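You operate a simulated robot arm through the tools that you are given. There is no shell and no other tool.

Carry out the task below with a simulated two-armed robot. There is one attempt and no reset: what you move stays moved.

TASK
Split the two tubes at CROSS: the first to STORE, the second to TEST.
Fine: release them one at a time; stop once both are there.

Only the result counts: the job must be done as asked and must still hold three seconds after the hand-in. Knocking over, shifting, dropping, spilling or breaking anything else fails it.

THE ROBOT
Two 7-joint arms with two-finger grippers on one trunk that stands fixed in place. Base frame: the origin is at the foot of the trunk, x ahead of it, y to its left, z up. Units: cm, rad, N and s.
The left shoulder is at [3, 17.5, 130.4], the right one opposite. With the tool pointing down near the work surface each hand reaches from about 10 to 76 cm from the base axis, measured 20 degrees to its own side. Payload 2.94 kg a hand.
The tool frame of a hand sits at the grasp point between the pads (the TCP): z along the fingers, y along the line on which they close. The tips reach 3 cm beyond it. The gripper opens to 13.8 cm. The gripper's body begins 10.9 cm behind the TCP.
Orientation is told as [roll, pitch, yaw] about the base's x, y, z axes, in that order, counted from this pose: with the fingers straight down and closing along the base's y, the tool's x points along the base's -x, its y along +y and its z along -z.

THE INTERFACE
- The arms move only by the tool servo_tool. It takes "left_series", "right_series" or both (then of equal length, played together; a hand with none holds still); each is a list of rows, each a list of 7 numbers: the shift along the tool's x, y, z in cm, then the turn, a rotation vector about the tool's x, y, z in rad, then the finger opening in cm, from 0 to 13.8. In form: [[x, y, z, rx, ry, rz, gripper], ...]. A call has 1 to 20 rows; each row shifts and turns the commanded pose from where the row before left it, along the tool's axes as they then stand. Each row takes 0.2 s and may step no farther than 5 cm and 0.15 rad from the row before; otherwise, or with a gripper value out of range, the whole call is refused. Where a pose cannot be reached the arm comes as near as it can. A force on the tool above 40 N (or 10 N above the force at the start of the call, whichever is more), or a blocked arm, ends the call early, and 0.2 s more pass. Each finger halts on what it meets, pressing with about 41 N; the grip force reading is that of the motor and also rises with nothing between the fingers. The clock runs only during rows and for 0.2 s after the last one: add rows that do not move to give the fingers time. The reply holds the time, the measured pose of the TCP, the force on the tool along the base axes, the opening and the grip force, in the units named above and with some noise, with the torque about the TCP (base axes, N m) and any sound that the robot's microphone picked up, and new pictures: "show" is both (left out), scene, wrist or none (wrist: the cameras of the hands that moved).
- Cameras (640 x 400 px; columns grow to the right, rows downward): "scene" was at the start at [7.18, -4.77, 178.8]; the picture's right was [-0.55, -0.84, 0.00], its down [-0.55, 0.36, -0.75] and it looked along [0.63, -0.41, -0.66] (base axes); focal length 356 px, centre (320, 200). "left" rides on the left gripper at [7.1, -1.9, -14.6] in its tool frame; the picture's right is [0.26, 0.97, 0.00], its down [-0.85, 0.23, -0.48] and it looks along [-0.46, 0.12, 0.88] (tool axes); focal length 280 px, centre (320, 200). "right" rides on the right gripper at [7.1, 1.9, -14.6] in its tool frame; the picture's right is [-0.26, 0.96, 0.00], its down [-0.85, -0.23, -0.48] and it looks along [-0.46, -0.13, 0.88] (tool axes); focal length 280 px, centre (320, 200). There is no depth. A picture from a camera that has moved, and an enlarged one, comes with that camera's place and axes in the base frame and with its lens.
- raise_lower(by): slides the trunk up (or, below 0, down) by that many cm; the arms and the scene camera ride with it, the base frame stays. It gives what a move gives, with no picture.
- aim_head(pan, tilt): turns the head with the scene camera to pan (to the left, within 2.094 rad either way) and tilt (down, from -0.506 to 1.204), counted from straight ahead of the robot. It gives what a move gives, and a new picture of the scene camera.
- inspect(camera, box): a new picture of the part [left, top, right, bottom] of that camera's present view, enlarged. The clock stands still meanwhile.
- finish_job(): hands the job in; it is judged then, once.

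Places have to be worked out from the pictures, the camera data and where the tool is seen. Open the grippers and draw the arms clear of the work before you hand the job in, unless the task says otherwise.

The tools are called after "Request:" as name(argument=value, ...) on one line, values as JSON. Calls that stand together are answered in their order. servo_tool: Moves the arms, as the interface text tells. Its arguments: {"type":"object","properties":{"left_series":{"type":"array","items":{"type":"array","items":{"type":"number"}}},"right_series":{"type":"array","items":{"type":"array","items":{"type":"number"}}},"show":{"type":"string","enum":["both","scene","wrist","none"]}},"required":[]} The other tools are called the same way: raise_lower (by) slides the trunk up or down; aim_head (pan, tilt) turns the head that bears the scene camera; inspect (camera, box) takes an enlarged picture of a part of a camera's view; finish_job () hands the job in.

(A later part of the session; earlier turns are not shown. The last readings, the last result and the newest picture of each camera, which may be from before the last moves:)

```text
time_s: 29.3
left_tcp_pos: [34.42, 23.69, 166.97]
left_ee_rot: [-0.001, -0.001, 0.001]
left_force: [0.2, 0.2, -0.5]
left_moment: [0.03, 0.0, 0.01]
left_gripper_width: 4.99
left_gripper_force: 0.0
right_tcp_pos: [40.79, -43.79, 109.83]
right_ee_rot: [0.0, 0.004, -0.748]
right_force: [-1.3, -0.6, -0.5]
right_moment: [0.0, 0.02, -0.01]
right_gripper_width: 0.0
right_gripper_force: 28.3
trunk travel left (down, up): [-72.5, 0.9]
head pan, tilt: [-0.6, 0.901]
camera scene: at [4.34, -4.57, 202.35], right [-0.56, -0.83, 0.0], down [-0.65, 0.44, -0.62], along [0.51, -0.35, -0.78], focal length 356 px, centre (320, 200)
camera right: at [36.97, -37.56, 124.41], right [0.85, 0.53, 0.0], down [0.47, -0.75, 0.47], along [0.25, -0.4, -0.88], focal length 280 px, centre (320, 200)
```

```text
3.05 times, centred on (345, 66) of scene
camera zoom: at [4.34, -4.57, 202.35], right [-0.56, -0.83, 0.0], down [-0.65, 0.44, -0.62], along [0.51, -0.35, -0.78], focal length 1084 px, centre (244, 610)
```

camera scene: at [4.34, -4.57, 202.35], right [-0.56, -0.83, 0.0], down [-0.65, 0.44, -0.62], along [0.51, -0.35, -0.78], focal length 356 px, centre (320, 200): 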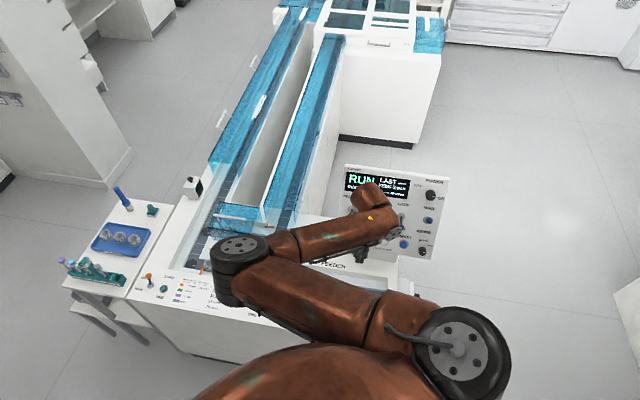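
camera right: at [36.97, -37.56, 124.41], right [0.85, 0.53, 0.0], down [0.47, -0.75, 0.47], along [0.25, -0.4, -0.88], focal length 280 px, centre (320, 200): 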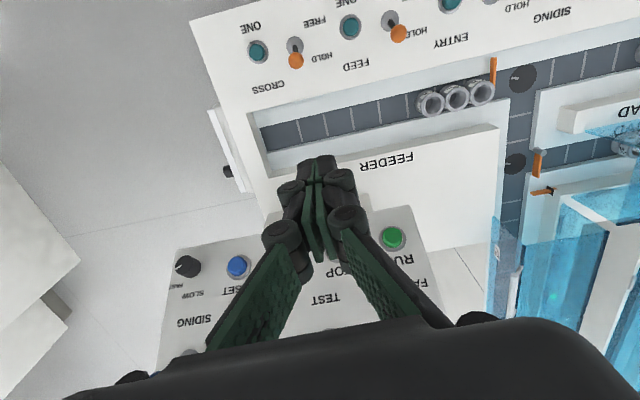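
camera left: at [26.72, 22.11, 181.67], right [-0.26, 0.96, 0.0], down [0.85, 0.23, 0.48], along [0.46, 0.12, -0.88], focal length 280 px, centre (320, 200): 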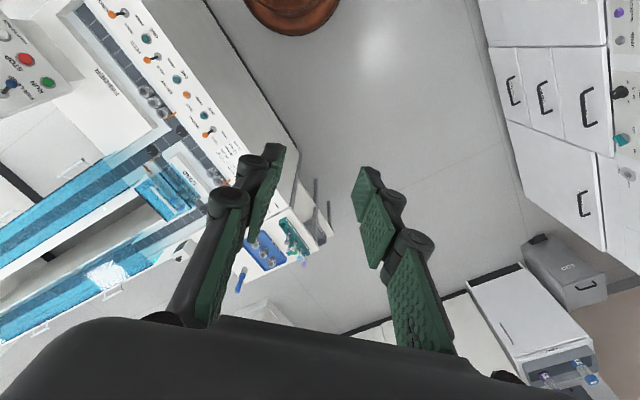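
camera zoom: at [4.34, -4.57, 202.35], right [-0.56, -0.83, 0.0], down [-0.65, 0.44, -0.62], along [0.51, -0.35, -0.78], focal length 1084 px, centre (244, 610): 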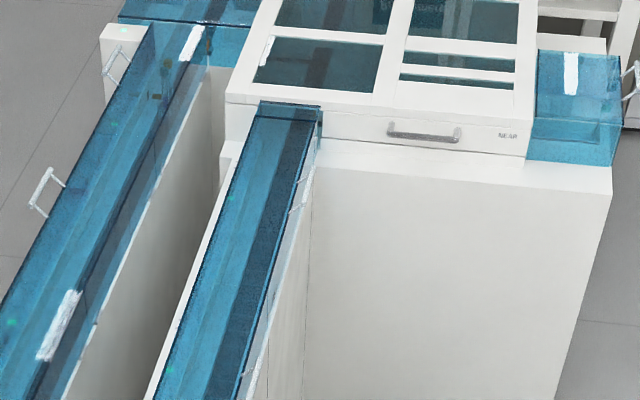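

RUN state with held pucks staying put. CROSS-ONE works out at about (29.3,-42.3,80). I move the closed, vertical tip to hover over it.

Request:
servo_tool(right_series=[[1.58, -1.17, 2.5, 0, 0, 0, 0], [1.58, -1.17, 2.5, 0, 0, 0, 0], [1.58, -1.17, 3.5, 0, 0, 0, 0], [1.58, -1.17, 4, 0, 0, 0, 0], [1.58, -1.17, 4, 0, 0, 0, 0], [1.58, -1.17, 4, 0, 0, 0, 0], [0, 0, 0, 0, 0, 0, 0]])

Request:
inspect(camera="right", box=[220, 80, 420, 205])

Request:
inspect(camera="scene", box=[320, 260, 420, 360])

```text
time_s: 30.9
left_tcp_pos: [34.35, 23.86, 166.99]
left_ee_rot: [-0.002, 0.0, 0.002]
left_force: [0.6, 0.5, 0.2]
left_moment: [0.05, -0.02, 0.01]
left_gripper_width: 5.03
left_gripper_force: 0.1
right_tcp_pos: [29.25, -42.62, 89.1]
right_ee_rot: [-0.001, 0.0, -0.749]
right_force: [-0.2, 0.3, 0.1]
right_moment: [-0.01, -0.02, 0.03]
right_gripper_width: 0.0
right_gripper_force: 28.5
trunk travel left (down, up): [-72.5, 0.9]
head pan, tilt: [-0.6, 0.901]
camera scene: at [4.33, -4.35, 202.36], right [-0.56, -0.83, 0.0], down [-0.65, 0.44, -0.62], along [0.51, -0.35, -0.78], focal length 356 px, centre (320, 200)
camera right: at [25.38, -36.23, 103.87], right [0.85, 0.53, 0.0], down [0.47, -0.75, 0.48], along [0.25, -0.4, -0.88], focal length 280 px, centre (320, 200)
```

scene: 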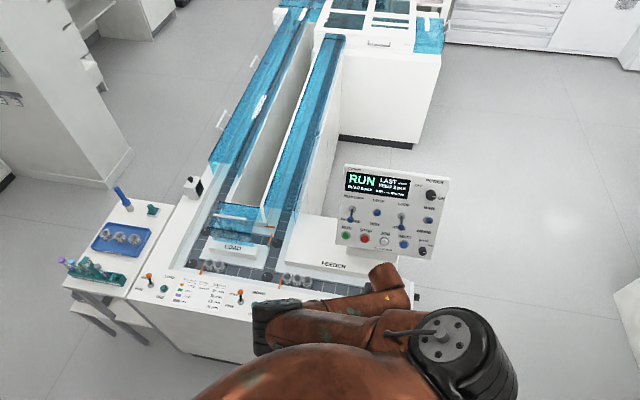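
right: 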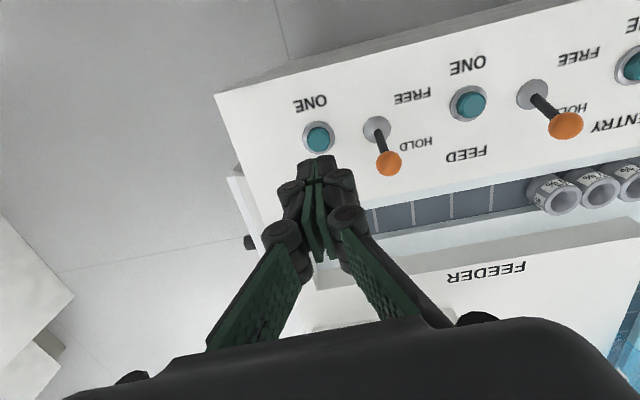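

```text
3.20 times, centred on (320, 142) of right
camera zoom: at [25.38, -36.23, 103.87], right [0.85, 0.53, 0.0], down [0.47, -0.75, 0.48], along [0.25, -0.4, -0.88], focal length 897 px, centre (320, 384)
```

zoom: 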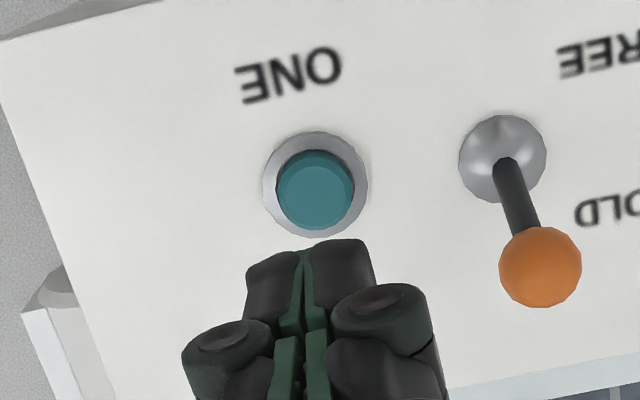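

```text
4.00 times, centred on (370, 310) of scene
camera zoom: at [4.33, -4.35, 202.36], right [-0.56, -0.83, 0.0], down [-0.65, 0.44, -0.62], along [0.51, -0.35, -0.78], focal length 1422 px, centre (120, -240)
```

zoom: 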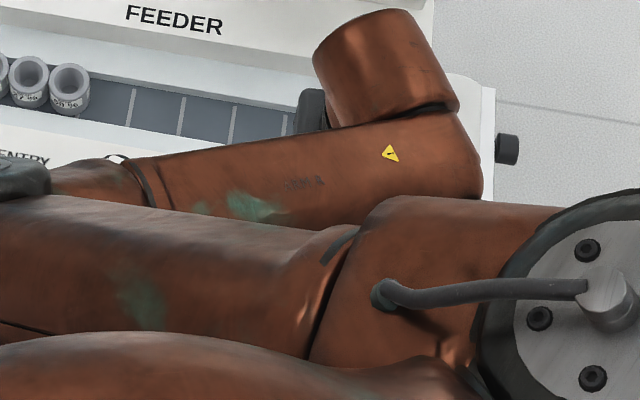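

The tip is ~0.5 cm outward of the button centre and ~6 cm above. I correct and descend most of the way.

Request:
servo_tool(right_series=[[0.15, 0.02, 1.2, 0, 0, 0, 0], [0.15, 0.02, 1.2, 0, 0, 0, 0], [0.15, 0.02, 1.2, 0, 0, 0, 0], [0.1, 0.02, 1.2, 0, 0, 0, 0], [0, 0, 0.4, 0, 0, 0, 0]], show="wrist")

Request:
inspect(camera="right", box=[260, 110, 380, 185])

Request:
inspect(camera="scene", box=[270, 0, 350, 60])

```text
time_s: 32.1
left_tcp_pos: [34.42, 23.9, 166.97]
left_ee_rot: [-0.001, 0.0, 0.003]
left_force: [-0.9, -0.3, -0.1]
left_moment: [-0.01, -0.02, -0.02]
left_gripper_width: 5.0
left_gripper_force: 0.1
right_tcp_pos: [28.77, -42.03, 83.84]
right_ee_rot: [0.002, -0.002, -0.748]
right_force: [-0.1, -0.8, -0.3]
right_moment: [0.02, 0.01, -0.04]
right_gripper_width: 0.0
right_gripper_force: 28.2
trunk travel left (down, up): [-72.5, 0.9]
head pan, tilt: [-0.6, 0.901]
camera right: at [24.95, -35.79, 98.56], right [0.85, 0.53, 0.0], down [0.47, -0.75, 0.48], along [0.25, -0.41, -0.88], focal length 280 px, centre (320, 200)
```

right: 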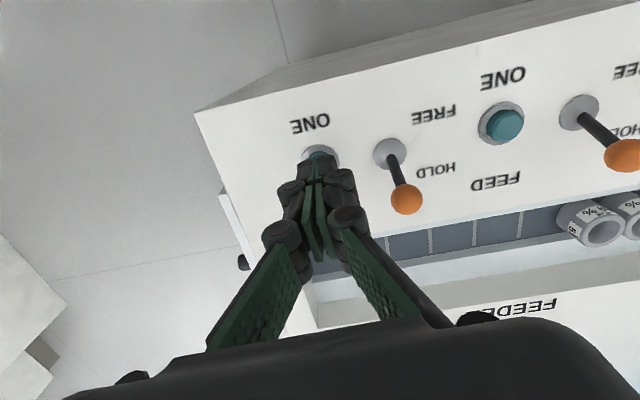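

```text
5.33 times, centred on (320, 148) of right
camera zoom: at [24.95, -35.79, 98.56], right [0.85, 0.53, 0.0], down [0.47, -0.75, 0.48], along [0.25, -0.41, -0.88], focal length 1495 px, centre (320, 480)
```

zoom: 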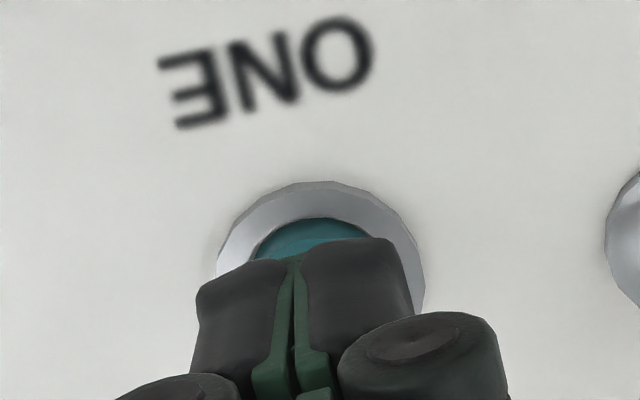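

```text
6.67 times, centred on (310, 30) of scene
camera zoom: at [4.29, -4.35, 202.36], right [-0.56, -0.83, 0.0], down [-0.65, 0.44, -0.62], along [0.51, -0.35, -0.78], focal length 2370 px, centre (387, 1333)
```

zoom: 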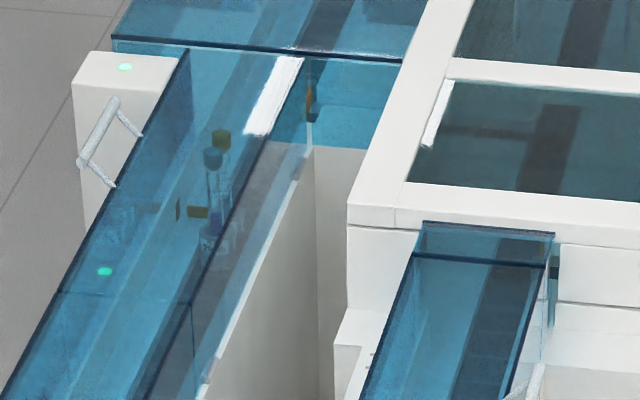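

The tubes still wait at CROSS. I aim the head at the track first so I can follow the tube, then press.

Request:
aim_head(pan=-0.55, tilt=0.5)

Request:
servo_tool(right_series=[[0.1, 0, 0.4, 0, 0, 0, 0], [0, 0, 0.4, 0, 0, 0, 0]], show="scene")

```text
time_s: 32.9
left_tcp_pos: [34.5, 23.82, 166.99]
left_ee_rot: [0.001, 0.001, 0.003]
left_force: [0.6, -0.5, 0.2]
left_moment: [-0.01, -0.01, 0.01]
left_gripper_width: 4.99
left_gripper_force: 0.0
right_tcp_pos: [28.77, -42.03, 83.99]
right_ee_rot: [0.0, -0.001, -0.747]
right_force: [0.3, -0.6, 0.0]
right_moment: [-0.01, 0.0, -0.03]
right_gripper_width: 0.0
right_gripper_force: 27.9
trunk travel left (down, up): [-72.5, 0.9]
head pan, tilt: [-0.55, 0.499]
camera scene: at [5.79, -4.85, 205.74], right [-0.52, -0.85, 0.0], down [-0.41, 0.25, -0.88], along [0.75, -0.46, -0.48], focal length 356 px, centre (320, 200)
```

scene: 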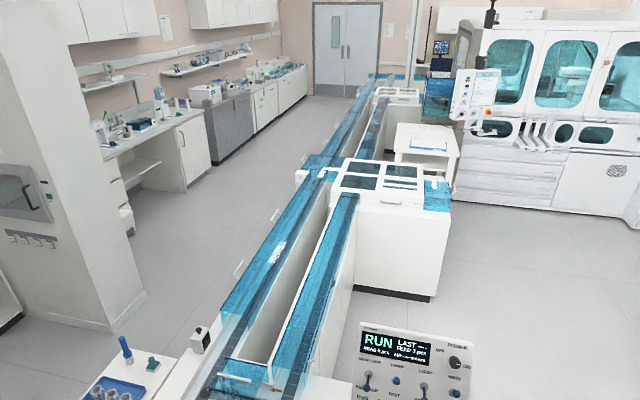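

```text
time_s: 33.5
left_tcp_pos: [34.3, 23.83, 167.09]
left_ee_rot: [0.0, 0.001, 0.001]
left_force: [0.5, 0.5, -1.0]
left_moment: [0.0, 0.02, 0.01]
left_gripper_width: 5.0
left_gripper_force: 0.0
right_tcp_pos: [28.81, -42.11, 83.07]
right_ee_rot: [-0.001, 0.0, -0.749]
right_force: [-0.6, -0.3, 0.4]
right_moment: [0.03, 0.0, -0.01]
right_gripper_width: 0.0
right_gripper_force: 28.3
trunk travel left (down, up): [-72.5, 0.9]
head pan, tilt: [-0.55, 0.499]
camera scene: at [5.8, -4.87, 205.74], right [-0.52, -0.85, 0.0], down [-0.41, 0.25, -0.88], along [0.75, -0.46, -0.48], focal length 356 px, centre (320, 200)
```

scene: 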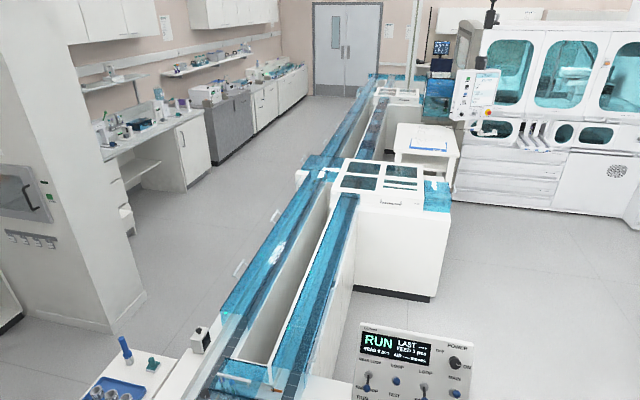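

No contact yet at tip z ≈ 80. I continue down in small steps.

Request:
servo_tool(right_series=[[0, 0, 0.35, 0, 0, 0, 0], [0, 0, 0.35, 0, 0, 0, 0]], show="none")

```text
time_s: 34.1
left_tcp_pos: [34.33, 23.83, 166.98]
left_ee_rot: [-0.001, 0.0, 0.002]
left_force: [-0.7, -0.1, -0.2]
left_moment: [0.02, 0.0, 0.03]
left_gripper_width: 5.02
left_gripper_force: 0.1
right_tcp_pos: [28.83, -41.99, 82.44]
right_ee_rot: [0.0, -0.004, -0.749]
right_force: [-0.5, -0.5, -0.1]
right_moment: [0.0, -0.01, -0.03]
right_gripper_width: 0.02
right_gripper_force: 29.2
trunk travel left (down, up): [-72.5, 0.9]
head pan, tilt: [-0.55, 0.499]
```

Request:
servo_tool(right_series=[[0, 0, 0.35, 0, 0, 0, 0], [0, 0, 0.35, 0, 0, 0, 0]], show="none")

```text
time_s: 34.7
left_tcp_pos: [34.35, 23.78, 167.01]
left_ee_rot: [0.0, -0.001, 0.003]
left_force: [-0.7, 0.0, 0.3]
left_moment: [-0.01, 0.01, -0.01]
left_gripper_width: 5.01
left_gripper_force: 0.0
right_tcp_pos: [28.65, -42.06, 81.68]
right_ee_rot: [-0.001, 0.0, -0.749]
right_force: [1.1, -0.2, -0.3]
right_moment: [0.0, -0.01, 0.01]
right_gripper_width: 0.0
right_gripper_force: 28.4
trunk travel left (down, up): [-72.5, 0.9]
head pan, tilt: [-0.55, 0.499]
```

Still no force at tip z ≈ 78.7; I check the wrist picture.

Request:
inspect(camera="right", box=[240, 100, 400, 200])

```text
4.00 times, centred on (320, 150) of right
camera zoom: at [24.91, -35.76, 96.31], right [0.85, 0.53, 0.0], down [0.46, -0.75, 0.48], along [0.25, -0.4, -0.88], focal length 1122 px, centre (320, 400)
```

zoom: 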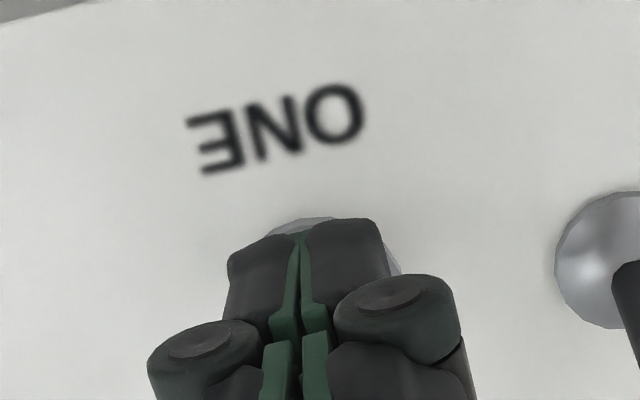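

The tip is centred over the button; continue down.

Request:
servo_tool(right_series=[[0, 0, 0.3, 0, 0, 0, 0], [0, 0, 0.3, 0, 0, 0, 0]], show="none")

```text
time_s: 35.3
left_tcp_pos: [34.43, 23.84, 166.95]
left_ee_rot: [0.0, -0.002, 0.001]
left_force: [0.2, 0.4, -0.3]
left_moment: [0.0, -0.01, 0.0]
left_gripper_width: 4.98
left_gripper_force: 0.1
right_tcp_pos: [28.82, -42.1, 81.19]
right_ee_rot: [0.0, -0.001, -0.749]
right_force: [0.1, 0.0, 0.5]
right_moment: [0.03, -0.01, 0.01]
right_gripper_width: 0.0
right_gripper_force: 28.7
trunk travel left (down, up): [-72.5, 0.9]
head pan, tilt: [-0.55, 0.499]
```

Request:
servo_tool(right_series=[[0, 0, 0.3, 0, 0, 0, 0], [0, 0, 0.3, 0, 0, 0, 0]], show="none")

```text
time_s: 35.9
left_tcp_pos: [34.33, 23.95, 167.04]
left_ee_rot: [-0.004, 0.0, 0.0]
left_force: [0.7, 0.0, -0.4]
left_moment: [0.02, -0.01, 0.02]
left_gripper_width: 4.98
left_gripper_force: 0.2
right_tcp_pos: [28.89, -42.06, 80.68]
right_ee_rot: [-0.001, -0.001, -0.749]
right_force: [-0.1, 0.8, 1.5]
right_moment: [-0.03, 0.04, 0.0]
right_gripper_width: 0.59
right_gripper_force: 28.7
trunk travel left (down, up): [-72.5, 0.9]
head pan, tilt: [-0.55, 0.499]
```

The same 0.6 cm finger nudge as at RUN marks first contact (tip z ≈ 77.7). A bit more to press.

Request:
servo_tool(right_series=[[0, 0, 0.25, 0, 0, 0, 0]], show="none")

```text
time_s: 36.3
left_tcp_pos: [34.33, 23.9, 166.93]
left_ee_rot: [-0.002, -0.003, 0.003]
left_force: [0.2, 0.3, 0.0]
left_moment: [0.0, 0.0, -0.01]
left_gripper_width: 5.01
left_gripper_force: 0.1
right_tcp_pos: [28.84, -42.19, 80.33]
right_ee_rot: [0.0, -0.003, -0.75]
right_force: [0.1, 0.1, 2.3]
right_moment: [-0.03, -0.04, 0.02]
right_gripper_width: 0.61
right_gripper_force: 28.3
trunk travel left (down, up): [-72.5, 0.9]
head pan, tilt: [-0.55, 0.499]
heard: click
```

Click. I lift off straight away, once, and look at the track.

Request:
servo_tool(right_series=[[0, 0, -2, 0, 0, 0, 0]], show="scene")

Request:
inspect(camera="scene", box=[280, 60, 460, 220])

Request:
inspect(camera="scene", box=[350, 320, 480, 400])

Request:
inspect(camera="scene", box=[280, 150, 350, 220])

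```text
time_s: 36.7
left_tcp_pos: [34.38, 24.01, 166.97]
left_ee_rot: [-0.003, 0.0, 0.003]
left_force: [-0.1, 0.2, 1.0]
left_moment: [-0.01, -0.01, 0.02]
left_gripper_width: 4.99
left_gripper_force: 0.1
right_tcp_pos: [28.83, -42.02, 82.35]
right_ee_rot: [-0.001, -0.002, -0.748]
right_force: [-0.5, 0.1, -0.2]
right_moment: [-0.04, -0.01, -0.01]
right_gripper_width: 0.0
right_gripper_force: 28.0
trunk travel left (down, up): [-72.5, 0.9]
head pan, tilt: [-0.55, 0.499]
camera scene: at [5.8, -4.77, 205.75], right [-0.52, -0.85, 0.0], down [-0.41, 0.25, -0.88], along [0.75, -0.46, -0.48], focal length 356 px, centre (320, 200)
```

scene: 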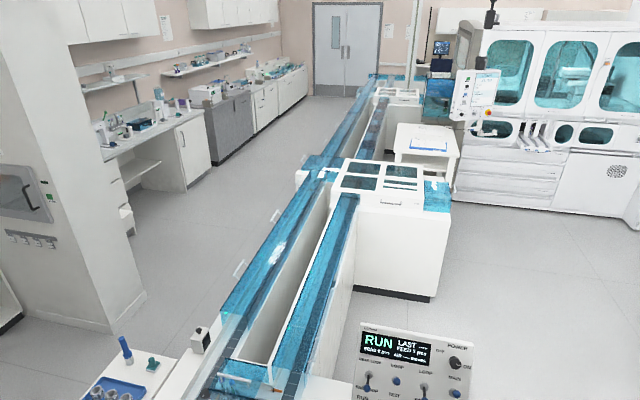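

```text
2.50 times, centred on (370, 140) of scene
camera zoom: at [5.8, -4.77, 205.75], right [-0.52, -0.85, 0.0], down [-0.41, 0.25, -0.88], along [0.75, -0.46, -0.48], focal length 889 px, centre (195, 350)
```

zoom: 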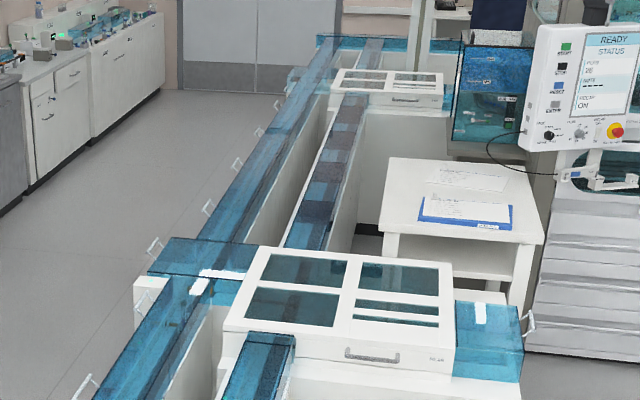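

```text
4.92 times, centred on (415, 360) of scene
camera zoom: at [5.8, -4.77, 205.75], right [-0.52, -0.85, 0.0], down [-0.41, 0.25, -0.88], along [0.75, -0.46, -0.48], focal length 1750 px, centre (-148, -588)
```

zoom: 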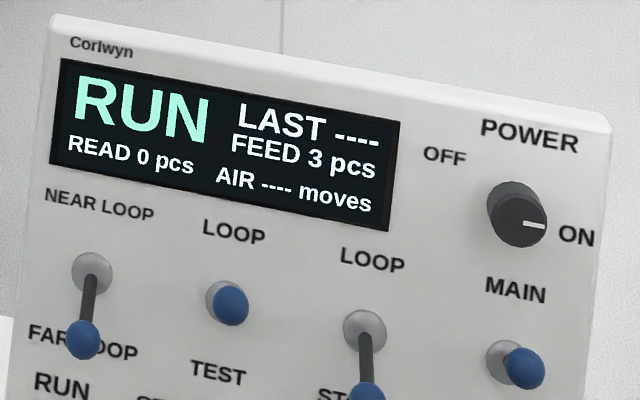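

```text
5.71 times, centred on (315, 185) of scene
camera zoom: at [5.8, -4.77, 205.75], right [-0.52, -0.85, 0.0], down [-0.41, 0.25, -0.88], along [0.75, -0.46, -0.48], focal length 2032 px, centre (349, 286)
```

zoom: 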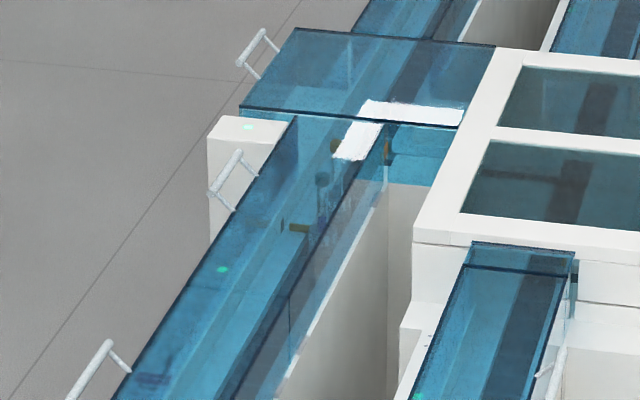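

The leading tube appears to be moving on. I step the clock briefly (lifting further) and keep watching.

Request:
servo_tool(right_series=[[0, 0, -2, 0, 0, 0, 0]], show="none")

Request:
inspect(camera="scene", box=[280, 130, 360, 220])

Request:
inspect(camera="scene", box=[300, 170, 340, 205])

```text
time_s: 37.1
left_tcp_pos: [34.45, 23.95, 166.93]
left_ee_rot: [-0.001, 0.0, 0.002]
left_force: [0.7, 0.5, 0.5]
left_moment: [0.04, 0.03, -0.02]
left_gripper_width: 5.02
left_gripper_force: 0.0
right_tcp_pos: [28.76, -42.06, 84.3]
right_ee_rot: [0.0, -0.001, -0.75]
right_force: [0.4, -0.1, -0.2]
right_moment: [0.02, -0.02, 0.02]
right_gripper_width: 0.01
right_gripper_force: 28.7
trunk travel left (down, up): [-72.5, 0.9]
head pan, tilt: [-0.55, 0.499]
```

```text
4.44 times, centred on (320, 175) of scene
camera zoom: at [5.8, -4.79, 205.75], right [-0.52, -0.85, 0.0], down [-0.41, 0.25, -0.88], along [0.75, -0.46, -0.48], focal length 1580 px, centre (320, 311)
```

zoom: 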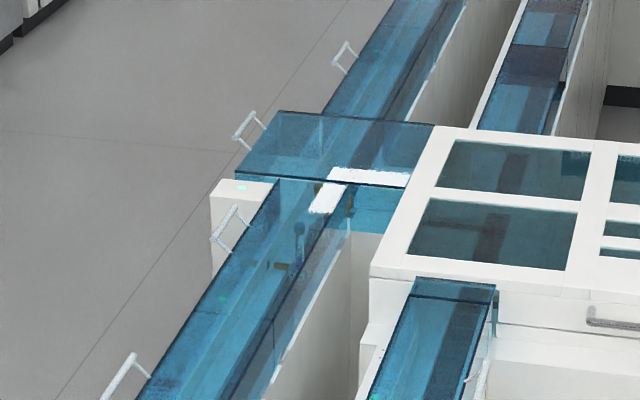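

```text
11.43 times, centred on (320, 188) of scene
camera zoom: at [5.8, -4.79, 205.75], right [-0.52, -0.85, 0.0], down [-0.41, 0.25, -0.88], along [0.75, -0.46, -0.48], focal length 4063 px, centre (320, 343)
```

zoom: 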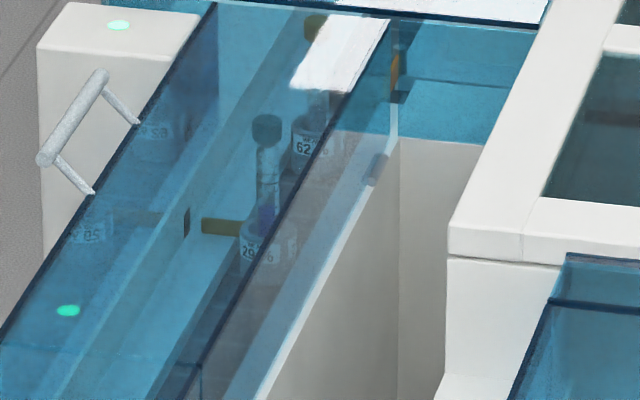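

Puck 62 (first) has gone ahead and puck 29 is held. I raise the hand while tracking the first tube.

Request:
servo_tool(right_series=[[0, 0, -4, 0, 0, 0, 0], [0, 0, -4, 0, 0, 0, 0]], show="none")

Request:
inspect(camera="scene", box=[290, 90, 450, 210])

Request:
inspect(camera="scene", box=[300, 140, 360, 200])

```text
time_s: 37.7
left_tcp_pos: [34.36, 24.02, 167.03]
left_ee_rot: [-0.002, 0.0, 0.001]
left_force: [0.5, -0.1, 0.0]
left_moment: [-0.04, -0.01, 0.01]
left_gripper_width: 4.99
left_gripper_force: 0.0
right_tcp_pos: [28.59, -41.97, 92.44]
right_ee_rot: [-0.001, 0.001, -0.746]
right_force: [-0.1, 0.2, 0.4]
right_moment: [0.01, -0.03, 0.0]
right_gripper_width: 0.05
right_gripper_force: 28.0
trunk travel left (down, up): [-72.5, 0.9]
head pan, tilt: [-0.55, 0.499]
```

```text
3.33 times, centred on (370, 150) of scene
camera zoom: at [5.79, -4.7, 205.75], right [-0.52, -0.85, 0.0], down [-0.41, 0.25, -0.88], along [0.75, -0.46, -0.48], focal length 1185 px, centre (153, 367)
```

zoom: 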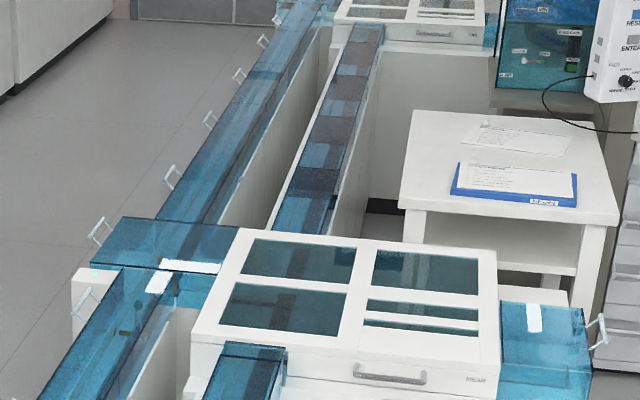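

```text
6.67 times, centred on (330, 170) of scene
camera zoom: at [5.79, -4.7, 205.75], right [-0.52, -0.85, 0.0], down [-0.41, 0.25, -0.88], along [0.75, -0.46, -0.48], focal length 2370 px, centre (253, 400)
```

zoom: 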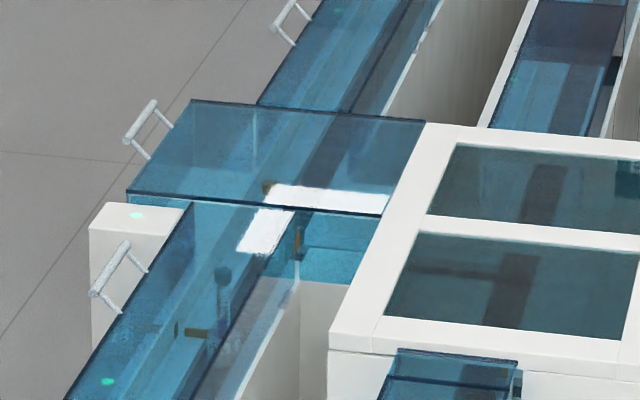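

It's moving into the crossing. Keep stepping the clock while travelling up to a parking hover.

Request:
servo_tool(right_series=[[-2, 0, -4, 0, 0, 0, 0], [-2, 0, -4, 0, 0, 0, 0], [-2, 0, -4, 0, 0, 0, 0], [-2, 0, -4, 0, 0, 0, 0]], show="none")

Request:
inspect(camera="scene", box=[290, 90, 450, 210])

Request:
inspect(camera="scene", box=[300, 130, 360, 190])

```text
time_s: 38.7
left_tcp_pos: [34.44, 23.82, 166.92]
left_ee_rot: [0.0, 0.0, 0.002]
left_force: [0.7, -1.0, 0.2]
left_moment: [0.01, -0.01, 0.03]
left_gripper_width: 5.01
left_gripper_force: 0.1
right_tcp_pos: [34.63, -47.67, 108.44]
right_ee_rot: [-0.001, 0.0, -0.748]
right_force: [0.6, -0.8, -0.2]
right_moment: [-0.02, -0.01, 0.0]
right_gripper_width: 0.0
right_gripper_force: 28.2
trunk travel left (down, up): [-72.5, 0.9]
head pan, tilt: [-0.55, 0.499]
```

```text
3.33 times, centred on (370, 150) of scene
camera zoom: at [5.89, -4.87, 205.74], right [-0.52, -0.85, 0.0], down [-0.41, 0.25, -0.88], along [0.75, -0.46, -0.48], focal length 1185 px, centre (153, 367)
```

zoom: 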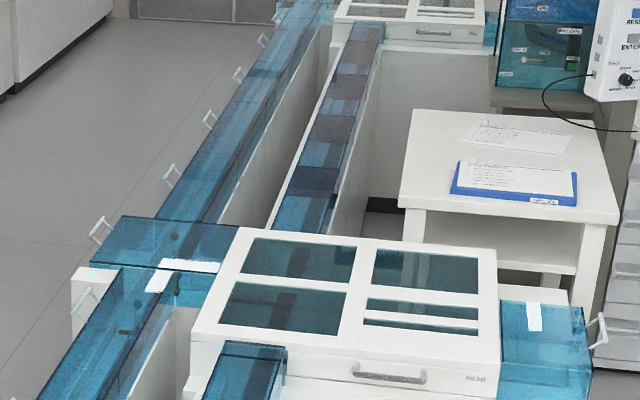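

```text
6.67 times, centred on (330, 160) of scene
camera zoom: at [5.89, -4.87, 205.74], right [-0.52, -0.85, 0.0], down [-0.41, 0.25, -0.88], along [0.75, -0.46, -0.48], focal length 2370 px, centre (253, 467)
```

zoom: 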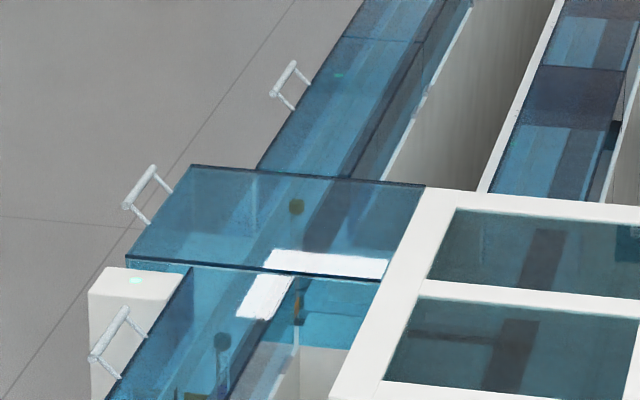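

The first tube carried straight on toward the FAR module. I keep following while moving the hand to a hover near the TEST lever.

Request:
servo_tool(right_series=[[-1.2, 0.25, -2.7, 0, 0, 0, 0], [-1.2, 0.25, -2.7, 0, 0, 0, 0], [-1.2, 0.25, -2.7, 0, 0, 0, 0], [-1.2, 0.25, -2.7, 0, 0, 0, 0], [-1.2, 0.25, -2.7, 0, 0, 0, 0], [-1.2, 0.25, 0, 0, 0, 0, 0], [-1.2, 0.25, 0, 0, 0, 0, 0], [-1.2, 0.25, 0, 0, 0, 0, 0], [0, 0, 0, 0, 0, 0, 0], [0, 0, 0, 0, 0, 0, 0]], show="both")

Request:
inspect(camera="scene", box=[310, 60, 450, 165])

```text
time_s: 40.9
left_tcp_pos: [34.39, 23.82, 167.06]
left_ee_rot: [-0.001, 0.0, 0.0]
left_force: [0.6, 0.9, 0.2]
left_moment: [-0.01, -0.02, 0.01]
left_gripper_width: 5.01
left_gripper_force: 0.1
right_tcp_pos: [43.19, -52.51, 121.85]
right_ee_rot: [-0.001, 0.001, -0.749]
right_force: [-0.6, 0.0, 0.1]
right_moment: [0.0, -0.02, -0.02]
right_gripper_width: 0.0
right_gripper_force: 28.6
trunk travel left (down, up): [-72.5, 0.9]
head pan, tilt: [-0.55, 0.499]
camera scene: at [5.82, -4.85, 205.74], right [-0.52, -0.85, 0.0], down [-0.41, 0.25, -0.88], along [0.75, -0.46, -0.48], focal length 356 px, centre (320, 200)
camera right: at [39.24, -46.31, 136.49], right [0.85, 0.53, 0.0], down [0.47, -0.75, 0.48], along [0.25, -0.4, -0.88], focal length 280 px, centre (320, 200)
```

scene: 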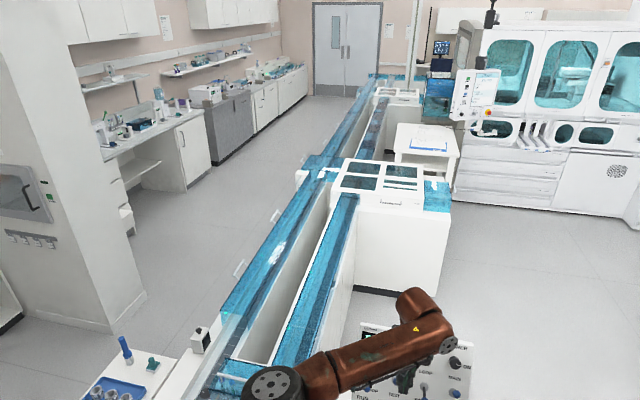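
right: 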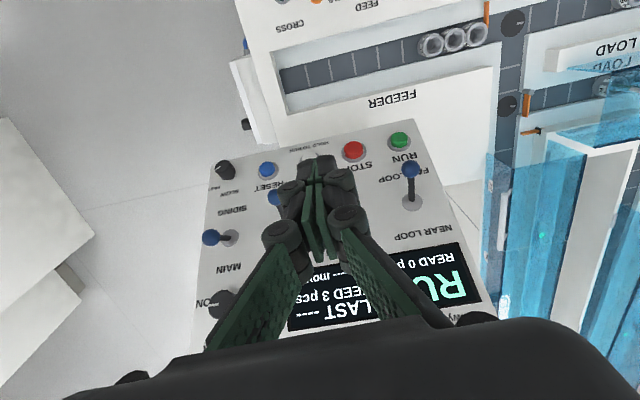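

```text
3.81 times, centred on (380, 112) of scene
camera zoom: at [5.82, -4.85, 205.74], right [-0.52, -0.85, 0.0], down [-0.41, 0.25, -0.88], along [0.75, -0.46, -0.48], focal length 1354 px, centre (91, 533)
```

zoom: 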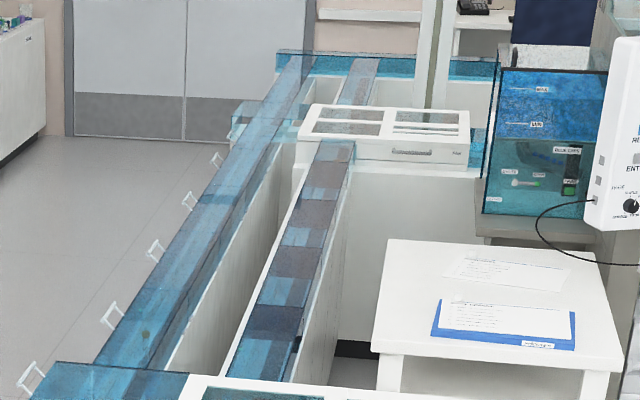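

The tube (near the left lane start) is heading to the FAR module. I wait with still rows and keep checking.

Request:
servo_tool(right_series=[[0, 0, 0, 0, 0, 0, 0], [0, 0, 0, 0, 0, 0, 0], [0, 0, 0, 0, 0, 0, 0], [0, 0, 0, 0, 0, 0, 0], [0, 0, 0, 0, 0, 0, 0], [0, 0, 0, 0, 0, 0, 0], [0, 0, 0, 0, 0, 0, 0], [0, 0, 0, 0, 0, 0, 0], [0, 0, 0, 0, 0, 0, 0], [0, 0, 0, 0, 0, 0, 0], [0, 0, 0, 0, 0, 0, 0], [0, 0, 0, 0, 0, 0, 0], [0, 0, 0, 0, 0, 0, 0], [0, 0, 0, 0, 0, 0, 0], [0, 0, 0, 0, 0, 0, 0]], show="none")

Request:
inspect(camera="scene", box=[310, 60, 450, 165])

Request:
inspect(camera="scene", box=[300, 170, 340, 205])

```text
time_s: 44.1
left_tcp_pos: [34.36, 23.93, 167.11]
left_ee_rot: [0.0, 0.0, 0.0]
left_force: [-0.6, 0.0, -0.5]
left_moment: [-0.01, -0.01, 0.01]
left_gripper_width: 5.01
left_gripper_force: 0.2
right_tcp_pos: [43.14, -52.6, 121.93]
right_ee_rot: [-0.002, 0.001, -0.747]
right_force: [0.4, -0.1, -0.1]
right_moment: [0.01, -0.01, -0.01]
right_gripper_width: 0.0
right_gripper_force: 28.8
trunk travel left (down, up): [-72.5, 0.9]
head pan, tilt: [-0.55, 0.499]
```

```text
3.81 times, centred on (380, 112) of scene
camera zoom: at [5.81, -4.86, 205.74], right [-0.52, -0.85, 0.0], down [-0.41, 0.25, -0.88], along [0.75, -0.46, -0.48], focal length 1354 px, centre (91, 533)
```

zoom: 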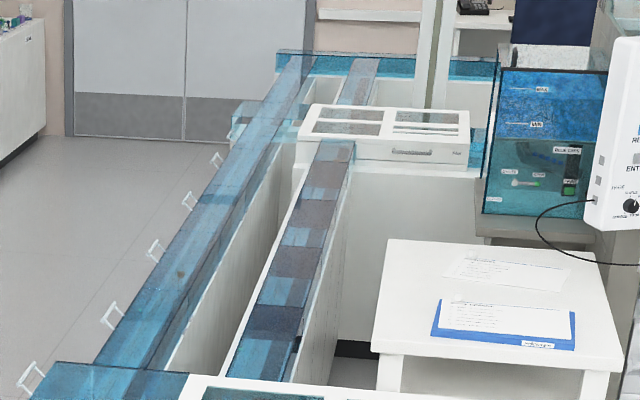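

```text
11.43 times, centred on (320, 188) of scene
camera zoom: at [5.81, -4.86, 205.74], right [-0.52, -0.85, 0.0], down [-0.41, 0.25, -0.88], along [0.75, -0.46, -0.48], focal length 4063 px, centre (320, 343)
```

zoom: 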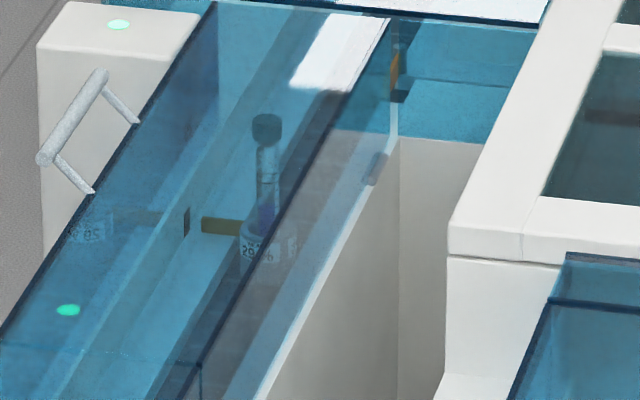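

The first tube progresses steadily (now about mid-lane); the second stays held. I keep waiting.

Request:
servo_tool(right_series=[[0, 0, 0, 0, 0, 0, 0], [0, 0, 0, 0, 0, 0, 0], [0, 0, 0, 0, 0, 0, 0], [0, 0, 0, 0, 0, 0, 0], [0, 0, 0, 0, 0, 0, 0], [0, 0, 0, 0, 0, 0, 0], [0, 0, 0, 0, 0, 0, 0], [0, 0, 0, 0, 0, 0, 0], [0, 0, 0, 0, 0, 0, 0], [0, 0, 0, 0, 0, 0, 0], [0, 0, 0, 0, 0, 0, 0], [0, 0, 0, 0, 0, 0, 0], [0, 0, 0, 0, 0, 0, 0], [0, 0, 0, 0, 0, 0, 0], [0, 0, 0, 0, 0, 0, 0], [0, 0, 0, 0, 0, 0, 0], [0, 0, 0, 0, 0, 0, 0], [0, 0, 0, 0, 0, 0, 0], [0, 0, 0, 0, 0, 0, 0], [0, 0, 0, 0, 0, 0, 0]], show="none")

Request:
inspect(camera="scene", box=[340, 65, 440, 140])

Request:
inspect(camera="right", box=[270, 220, 500, 340])

```text
time_s: 48.3
left_tcp_pos: [34.35, 23.93, 167.1]
left_ee_rot: [0.001, 0.0, 0.001]
left_force: [0.0, 0.8, -0.1]
left_moment: [-0.01, 0.0, -0.02]
left_gripper_width: 5.01
left_gripper_force: 0.1
right_tcp_pos: [43.14, -52.77, 121.86]
right_ee_rot: [0.0, 0.0, -0.749]
right_force: [0.0, 0.5, 0.3]
right_moment: [0.01, -0.02, 0.0]
right_gripper_width: 0.01
right_gripper_force: 28.4
trunk travel left (down, up): [-72.5, 0.9]
head pan, tilt: [-0.55, 0.499]
```

```text
5.33 times, centred on (390, 102) of scene
camera zoom: at [5.81, -4.86, 205.74], right [-0.52, -0.85, 0.0], down [-0.41, 0.25, -0.88], along [0.75, -0.46, -0.48], focal length 1896 px, centre (-53, 720)
```

zoom: 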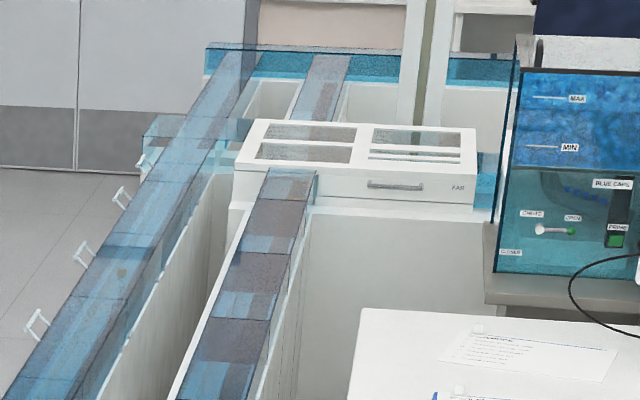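

```text
2.78 times, centred on (385, 280) of right
camera zoom: at [39.23, -46.31, 136.49], right [0.85, 0.53, 0.0], down [0.47, -0.75, 0.48], along [0.25, -0.4, -0.88], focal length 780 px, centre (139, -23)
```

zoom: 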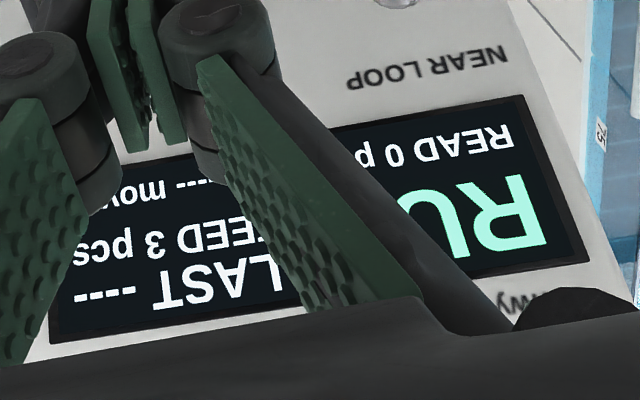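

Tube approaching the FAR module. Continue waiting in shorter spans.

Request:
servo_tool(right_series=[[0, 0, 0, 0, 0, 0, 0], [0, 0, 0, 0, 0, 0, 0], [0, 0, 0, 0, 0, 0, 0], [0, 0, 0, 0, 0, 0, 0], [0, 0, 0, 0, 0, 0, 0], [0, 0, 0, 0, 0, 0, 0], [0, 0, 0, 0, 0, 0, 0], [0, 0, 0, 0, 0, 0, 0], [0, 0, 0, 0, 0, 0, 0], [0, 0, 0, 0, 0, 0, 0], [0, 0, 0, 0, 0, 0, 0], [0, 0, 0, 0, 0, 0, 0], [0, 0, 0, 0, 0, 0, 0], [0, 0, 0, 0, 0, 0, 0], [0, 0, 0, 0, 0, 0, 0], [0, 0, 0, 0, 0, 0, 0], [0, 0, 0, 0, 0, 0, 0], [0, 0, 0, 0, 0, 0, 0], [0, 0, 0, 0, 0, 0, 0], [0, 0, 0, 0, 0, 0, 0]], show="none")

Request:
inspect(camera="scene", box=[350, 65, 430, 125])

```text
time_s: 52.5
left_tcp_pos: [34.42, 23.88, 166.88]
left_ee_rot: [0.0, -0.001, 0.0]
left_force: [0.0, 0.1, 0.4]
left_moment: [-0.05, -0.01, 0.01]
left_gripper_width: 5.0
left_gripper_force: 0.1
right_tcp_pos: [43.13, -52.57, 121.89]
right_ee_rot: [0.0, 0.002, -0.749]
right_force: [-0.9, 0.2, -0.4]
right_moment: [0.04, 0.05, 0.02]
right_gripper_width: 0.0
right_gripper_force: 28.0
trunk travel left (down, up): [-72.5, 0.9]
head pan, tilt: [-0.55, 0.499]
```

```text
6.67 times, centred on (390, 95) of scene
camera zoom: at [5.81, -4.86, 205.74], right [-0.52, -0.85, 0.0], down [-0.41, 0.25, -0.88], along [0.75, -0.46, -0.48], focal length 2370 px, centre (-147, 900)
```

zoom: 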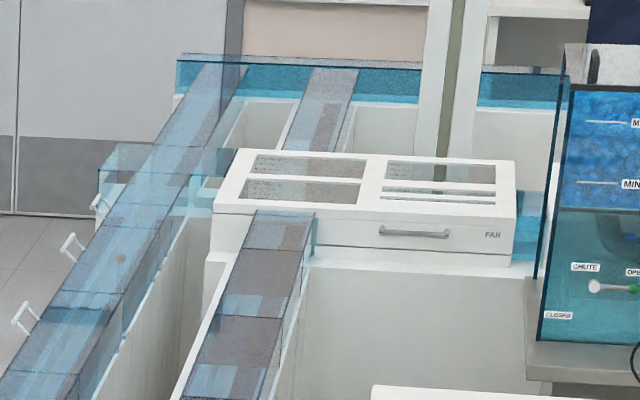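

Just before the FAR crossing. Continue.

Request:
servo_tool(right_series=[[0, 0, 0, 0, 0, 0, 0], [0, 0, 0, 0, 0, 0, 0], [0, 0, 0, 0, 0, 0, 0], [0, 0, 0, 0, 0, 0, 0], [0, 0, 0, 0, 0, 0, 0], [0, 0, 0, 0, 0, 0, 0], [0, 0, 0, 0, 0, 0, 0], [0, 0, 0, 0, 0, 0, 0], [0, 0, 0, 0, 0, 0, 0], [0, 0, 0, 0, 0, 0, 0], [0, 0, 0, 0, 0, 0, 0], [0, 0, 0, 0, 0, 0, 0], [0, 0, 0, 0, 0, 0, 0], [0, 0, 0, 0, 0, 0, 0], [0, 0, 0, 0, 0, 0, 0], [0, 0, 0, 0, 0, 0, 0], [0, 0, 0, 0, 0, 0, 0], [0, 0, 0, 0, 0, 0, 0]], show="none")

Request:
inspect(camera="scene", box=[350, 65, 430, 125])

```text
time_s: 56.3
left_tcp_pos: [34.32, 23.77, 166.97]
left_ee_rot: [0.0, 0.0, 0.002]
left_force: [0.2, 0.1, -0.7]
left_moment: [0.01, 0.0, 0.04]
left_gripper_width: 5.0
left_gripper_force: 0.1
right_tcp_pos: [43.12, -52.62, 121.93]
right_ee_rot: [0.0, 0.0, -0.748]
right_force: [-0.2, 0.3, 0.0]
right_moment: [0.0, 0.01, 0.03]
right_gripper_width: 0.0
right_gripper_force: 28.4
trunk travel left (down, up): [-72.5, 0.9]
head pan, tilt: [-0.55, 0.499]
```

```text
6.67 times, centred on (390, 95) of scene
camera zoom: at [5.81, -4.86, 205.74], right [-0.52, -0.85, 0.0], down [-0.41, 0.25, -0.88], along [0.75, -0.46, -0.48], focal length 2370 px, centre (-147, 900)
```

zoom: 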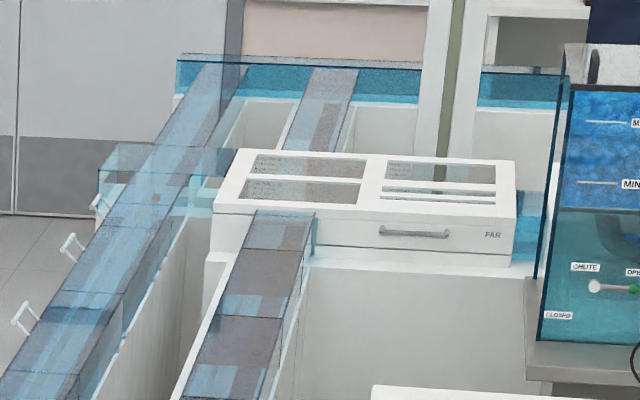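

I lost sight of it near the FAR crossing; zooming more.

Request:
inspect(camera="scene", box=[355, 68, 395, 98])

Request:
inspect(camera="scene", box=[375, 80, 425, 105])

Request:
inspect(camera="right", box=[270, 220, 500, 340])

```text
13.33 times, centred on (375, 83) of scene
camera zoom: at [5.81, -4.86, 205.74], right [-0.52, -0.85, 0.0], down [-0.41, 0.25, -0.88], along [0.75, -0.46, -0.48], focal length 4740 px, centre (-413, 1760)
```

zoom: 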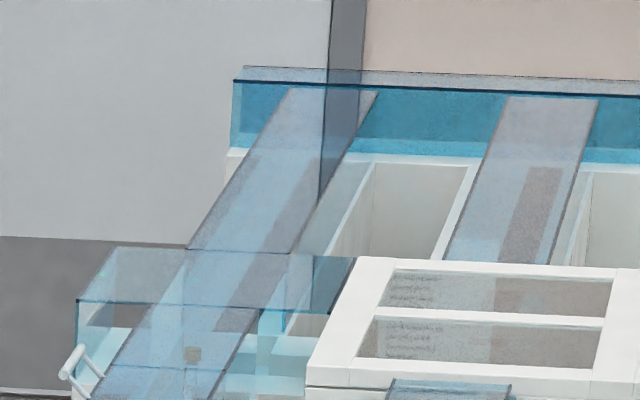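

```text
12.80 times, centred on (400, 92) of scene
camera zoom: at [5.81, -4.86, 205.74], right [-0.52, -0.85, 0.0], down [-0.41, 0.25, -0.88], along [0.75, -0.46, -0.48], focal length 4551 px, centre (-704, 1576)
```

zoom: 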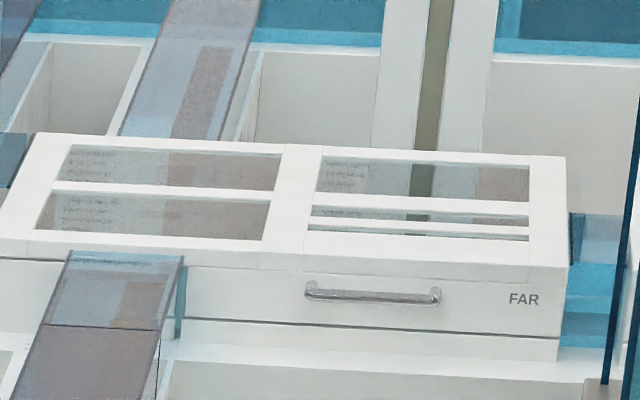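

```text
2.78 times, centred on (385, 280) of right
camera zoom: at [39.23, -46.31, 136.49], right [0.85, 0.53, 0.0], down [0.47, -0.75, 0.48], along [0.25, -0.4, -0.88], focal length 780 px, centre (139, -23)
```

zoom: 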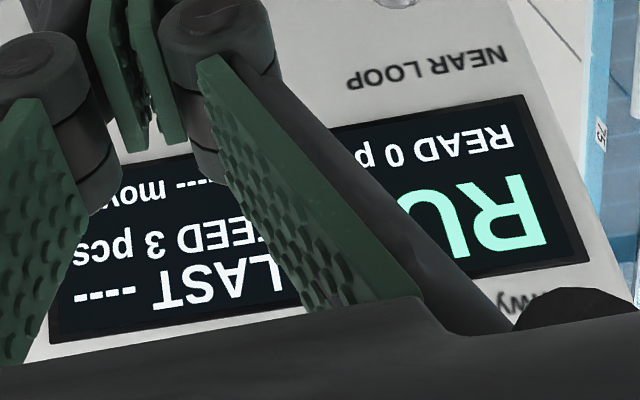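

Found it: the tube is in the FAR crossing. I step in shorter intervals now.

Request:
servo_tool(right_series=[[0, 0, 0, 0, 0, 0, 0], [0, 0, 0, 0, 0, 0, 0], [0, 0, 0, 0, 0, 0, 0], [0, 0, 0, 0, 0, 0, 0], [0, 0, 0, 0, 0, 0, 0], [0, 0, 0, 0, 0, 0, 0], [0, 0, 0, 0, 0, 0, 0], [0, 0, 0, 0, 0, 0, 0], [0, 0, 0, 0, 0, 0, 0]], show="none")

Request:
inspect(camera="scene", box=[355, 68, 395, 98])

Request:
inspect(camera="scene", box=[375, 80, 425, 105])

```text
time_s: 58.3
left_tcp_pos: [34.45, 23.79, 166.91]
left_ee_rot: [0.001, 0.0, 0.002]
left_force: [-0.5, 0.0, 0.4]
left_moment: [-0.03, -0.04, -0.02]
left_gripper_width: 5.0
left_gripper_force: 0.0
right_tcp_pos: [43.15, -52.53, 121.81]
right_ee_rot: [0.0, 0.0, -0.748]
right_force: [0.1, 0.0, 0.0]
right_moment: [-0.01, 0.01, 0.0]
right_gripper_width: 0.01
right_gripper_force: 28.8
trunk travel left (down, up): [-72.5, 0.9]
head pan, tilt: [-0.55, 0.499]
```

```text
13.33 times, centred on (375, 83) of scene
camera zoom: at [5.81, -4.86, 205.74], right [-0.52, -0.85, 0.0], down [-0.41, 0.25, -0.88], along [0.75, -0.46, -0.48], focal length 4740 px, centre (-413, 1760)
```

zoom: 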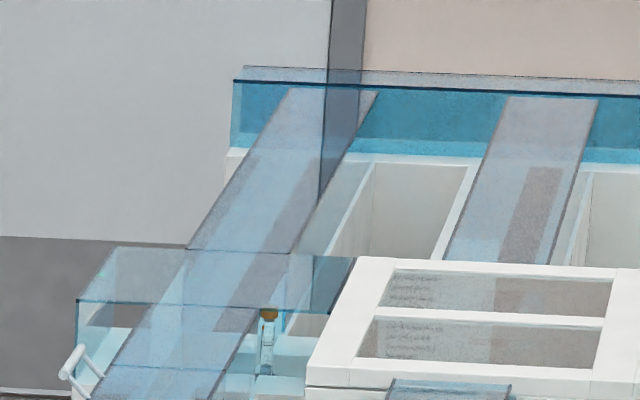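

```text
12.80 times, centred on (400, 92) of scene
camera zoom: at [5.81, -4.86, 205.74], right [-0.52, -0.85, 0.0], down [-0.41, 0.25, -0.88], along [0.75, -0.46, -0.48], focal length 4551 px, centre (-704, 1576)
```

zoom: 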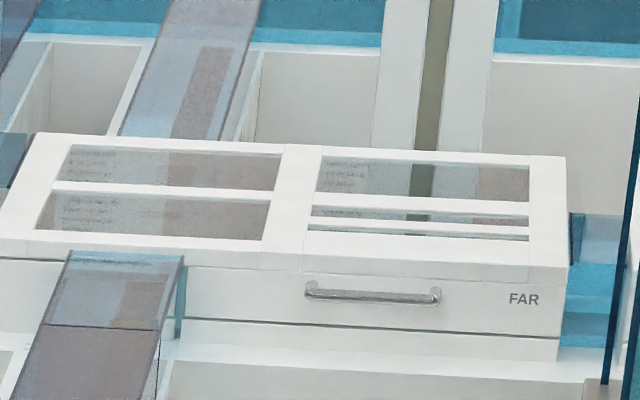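

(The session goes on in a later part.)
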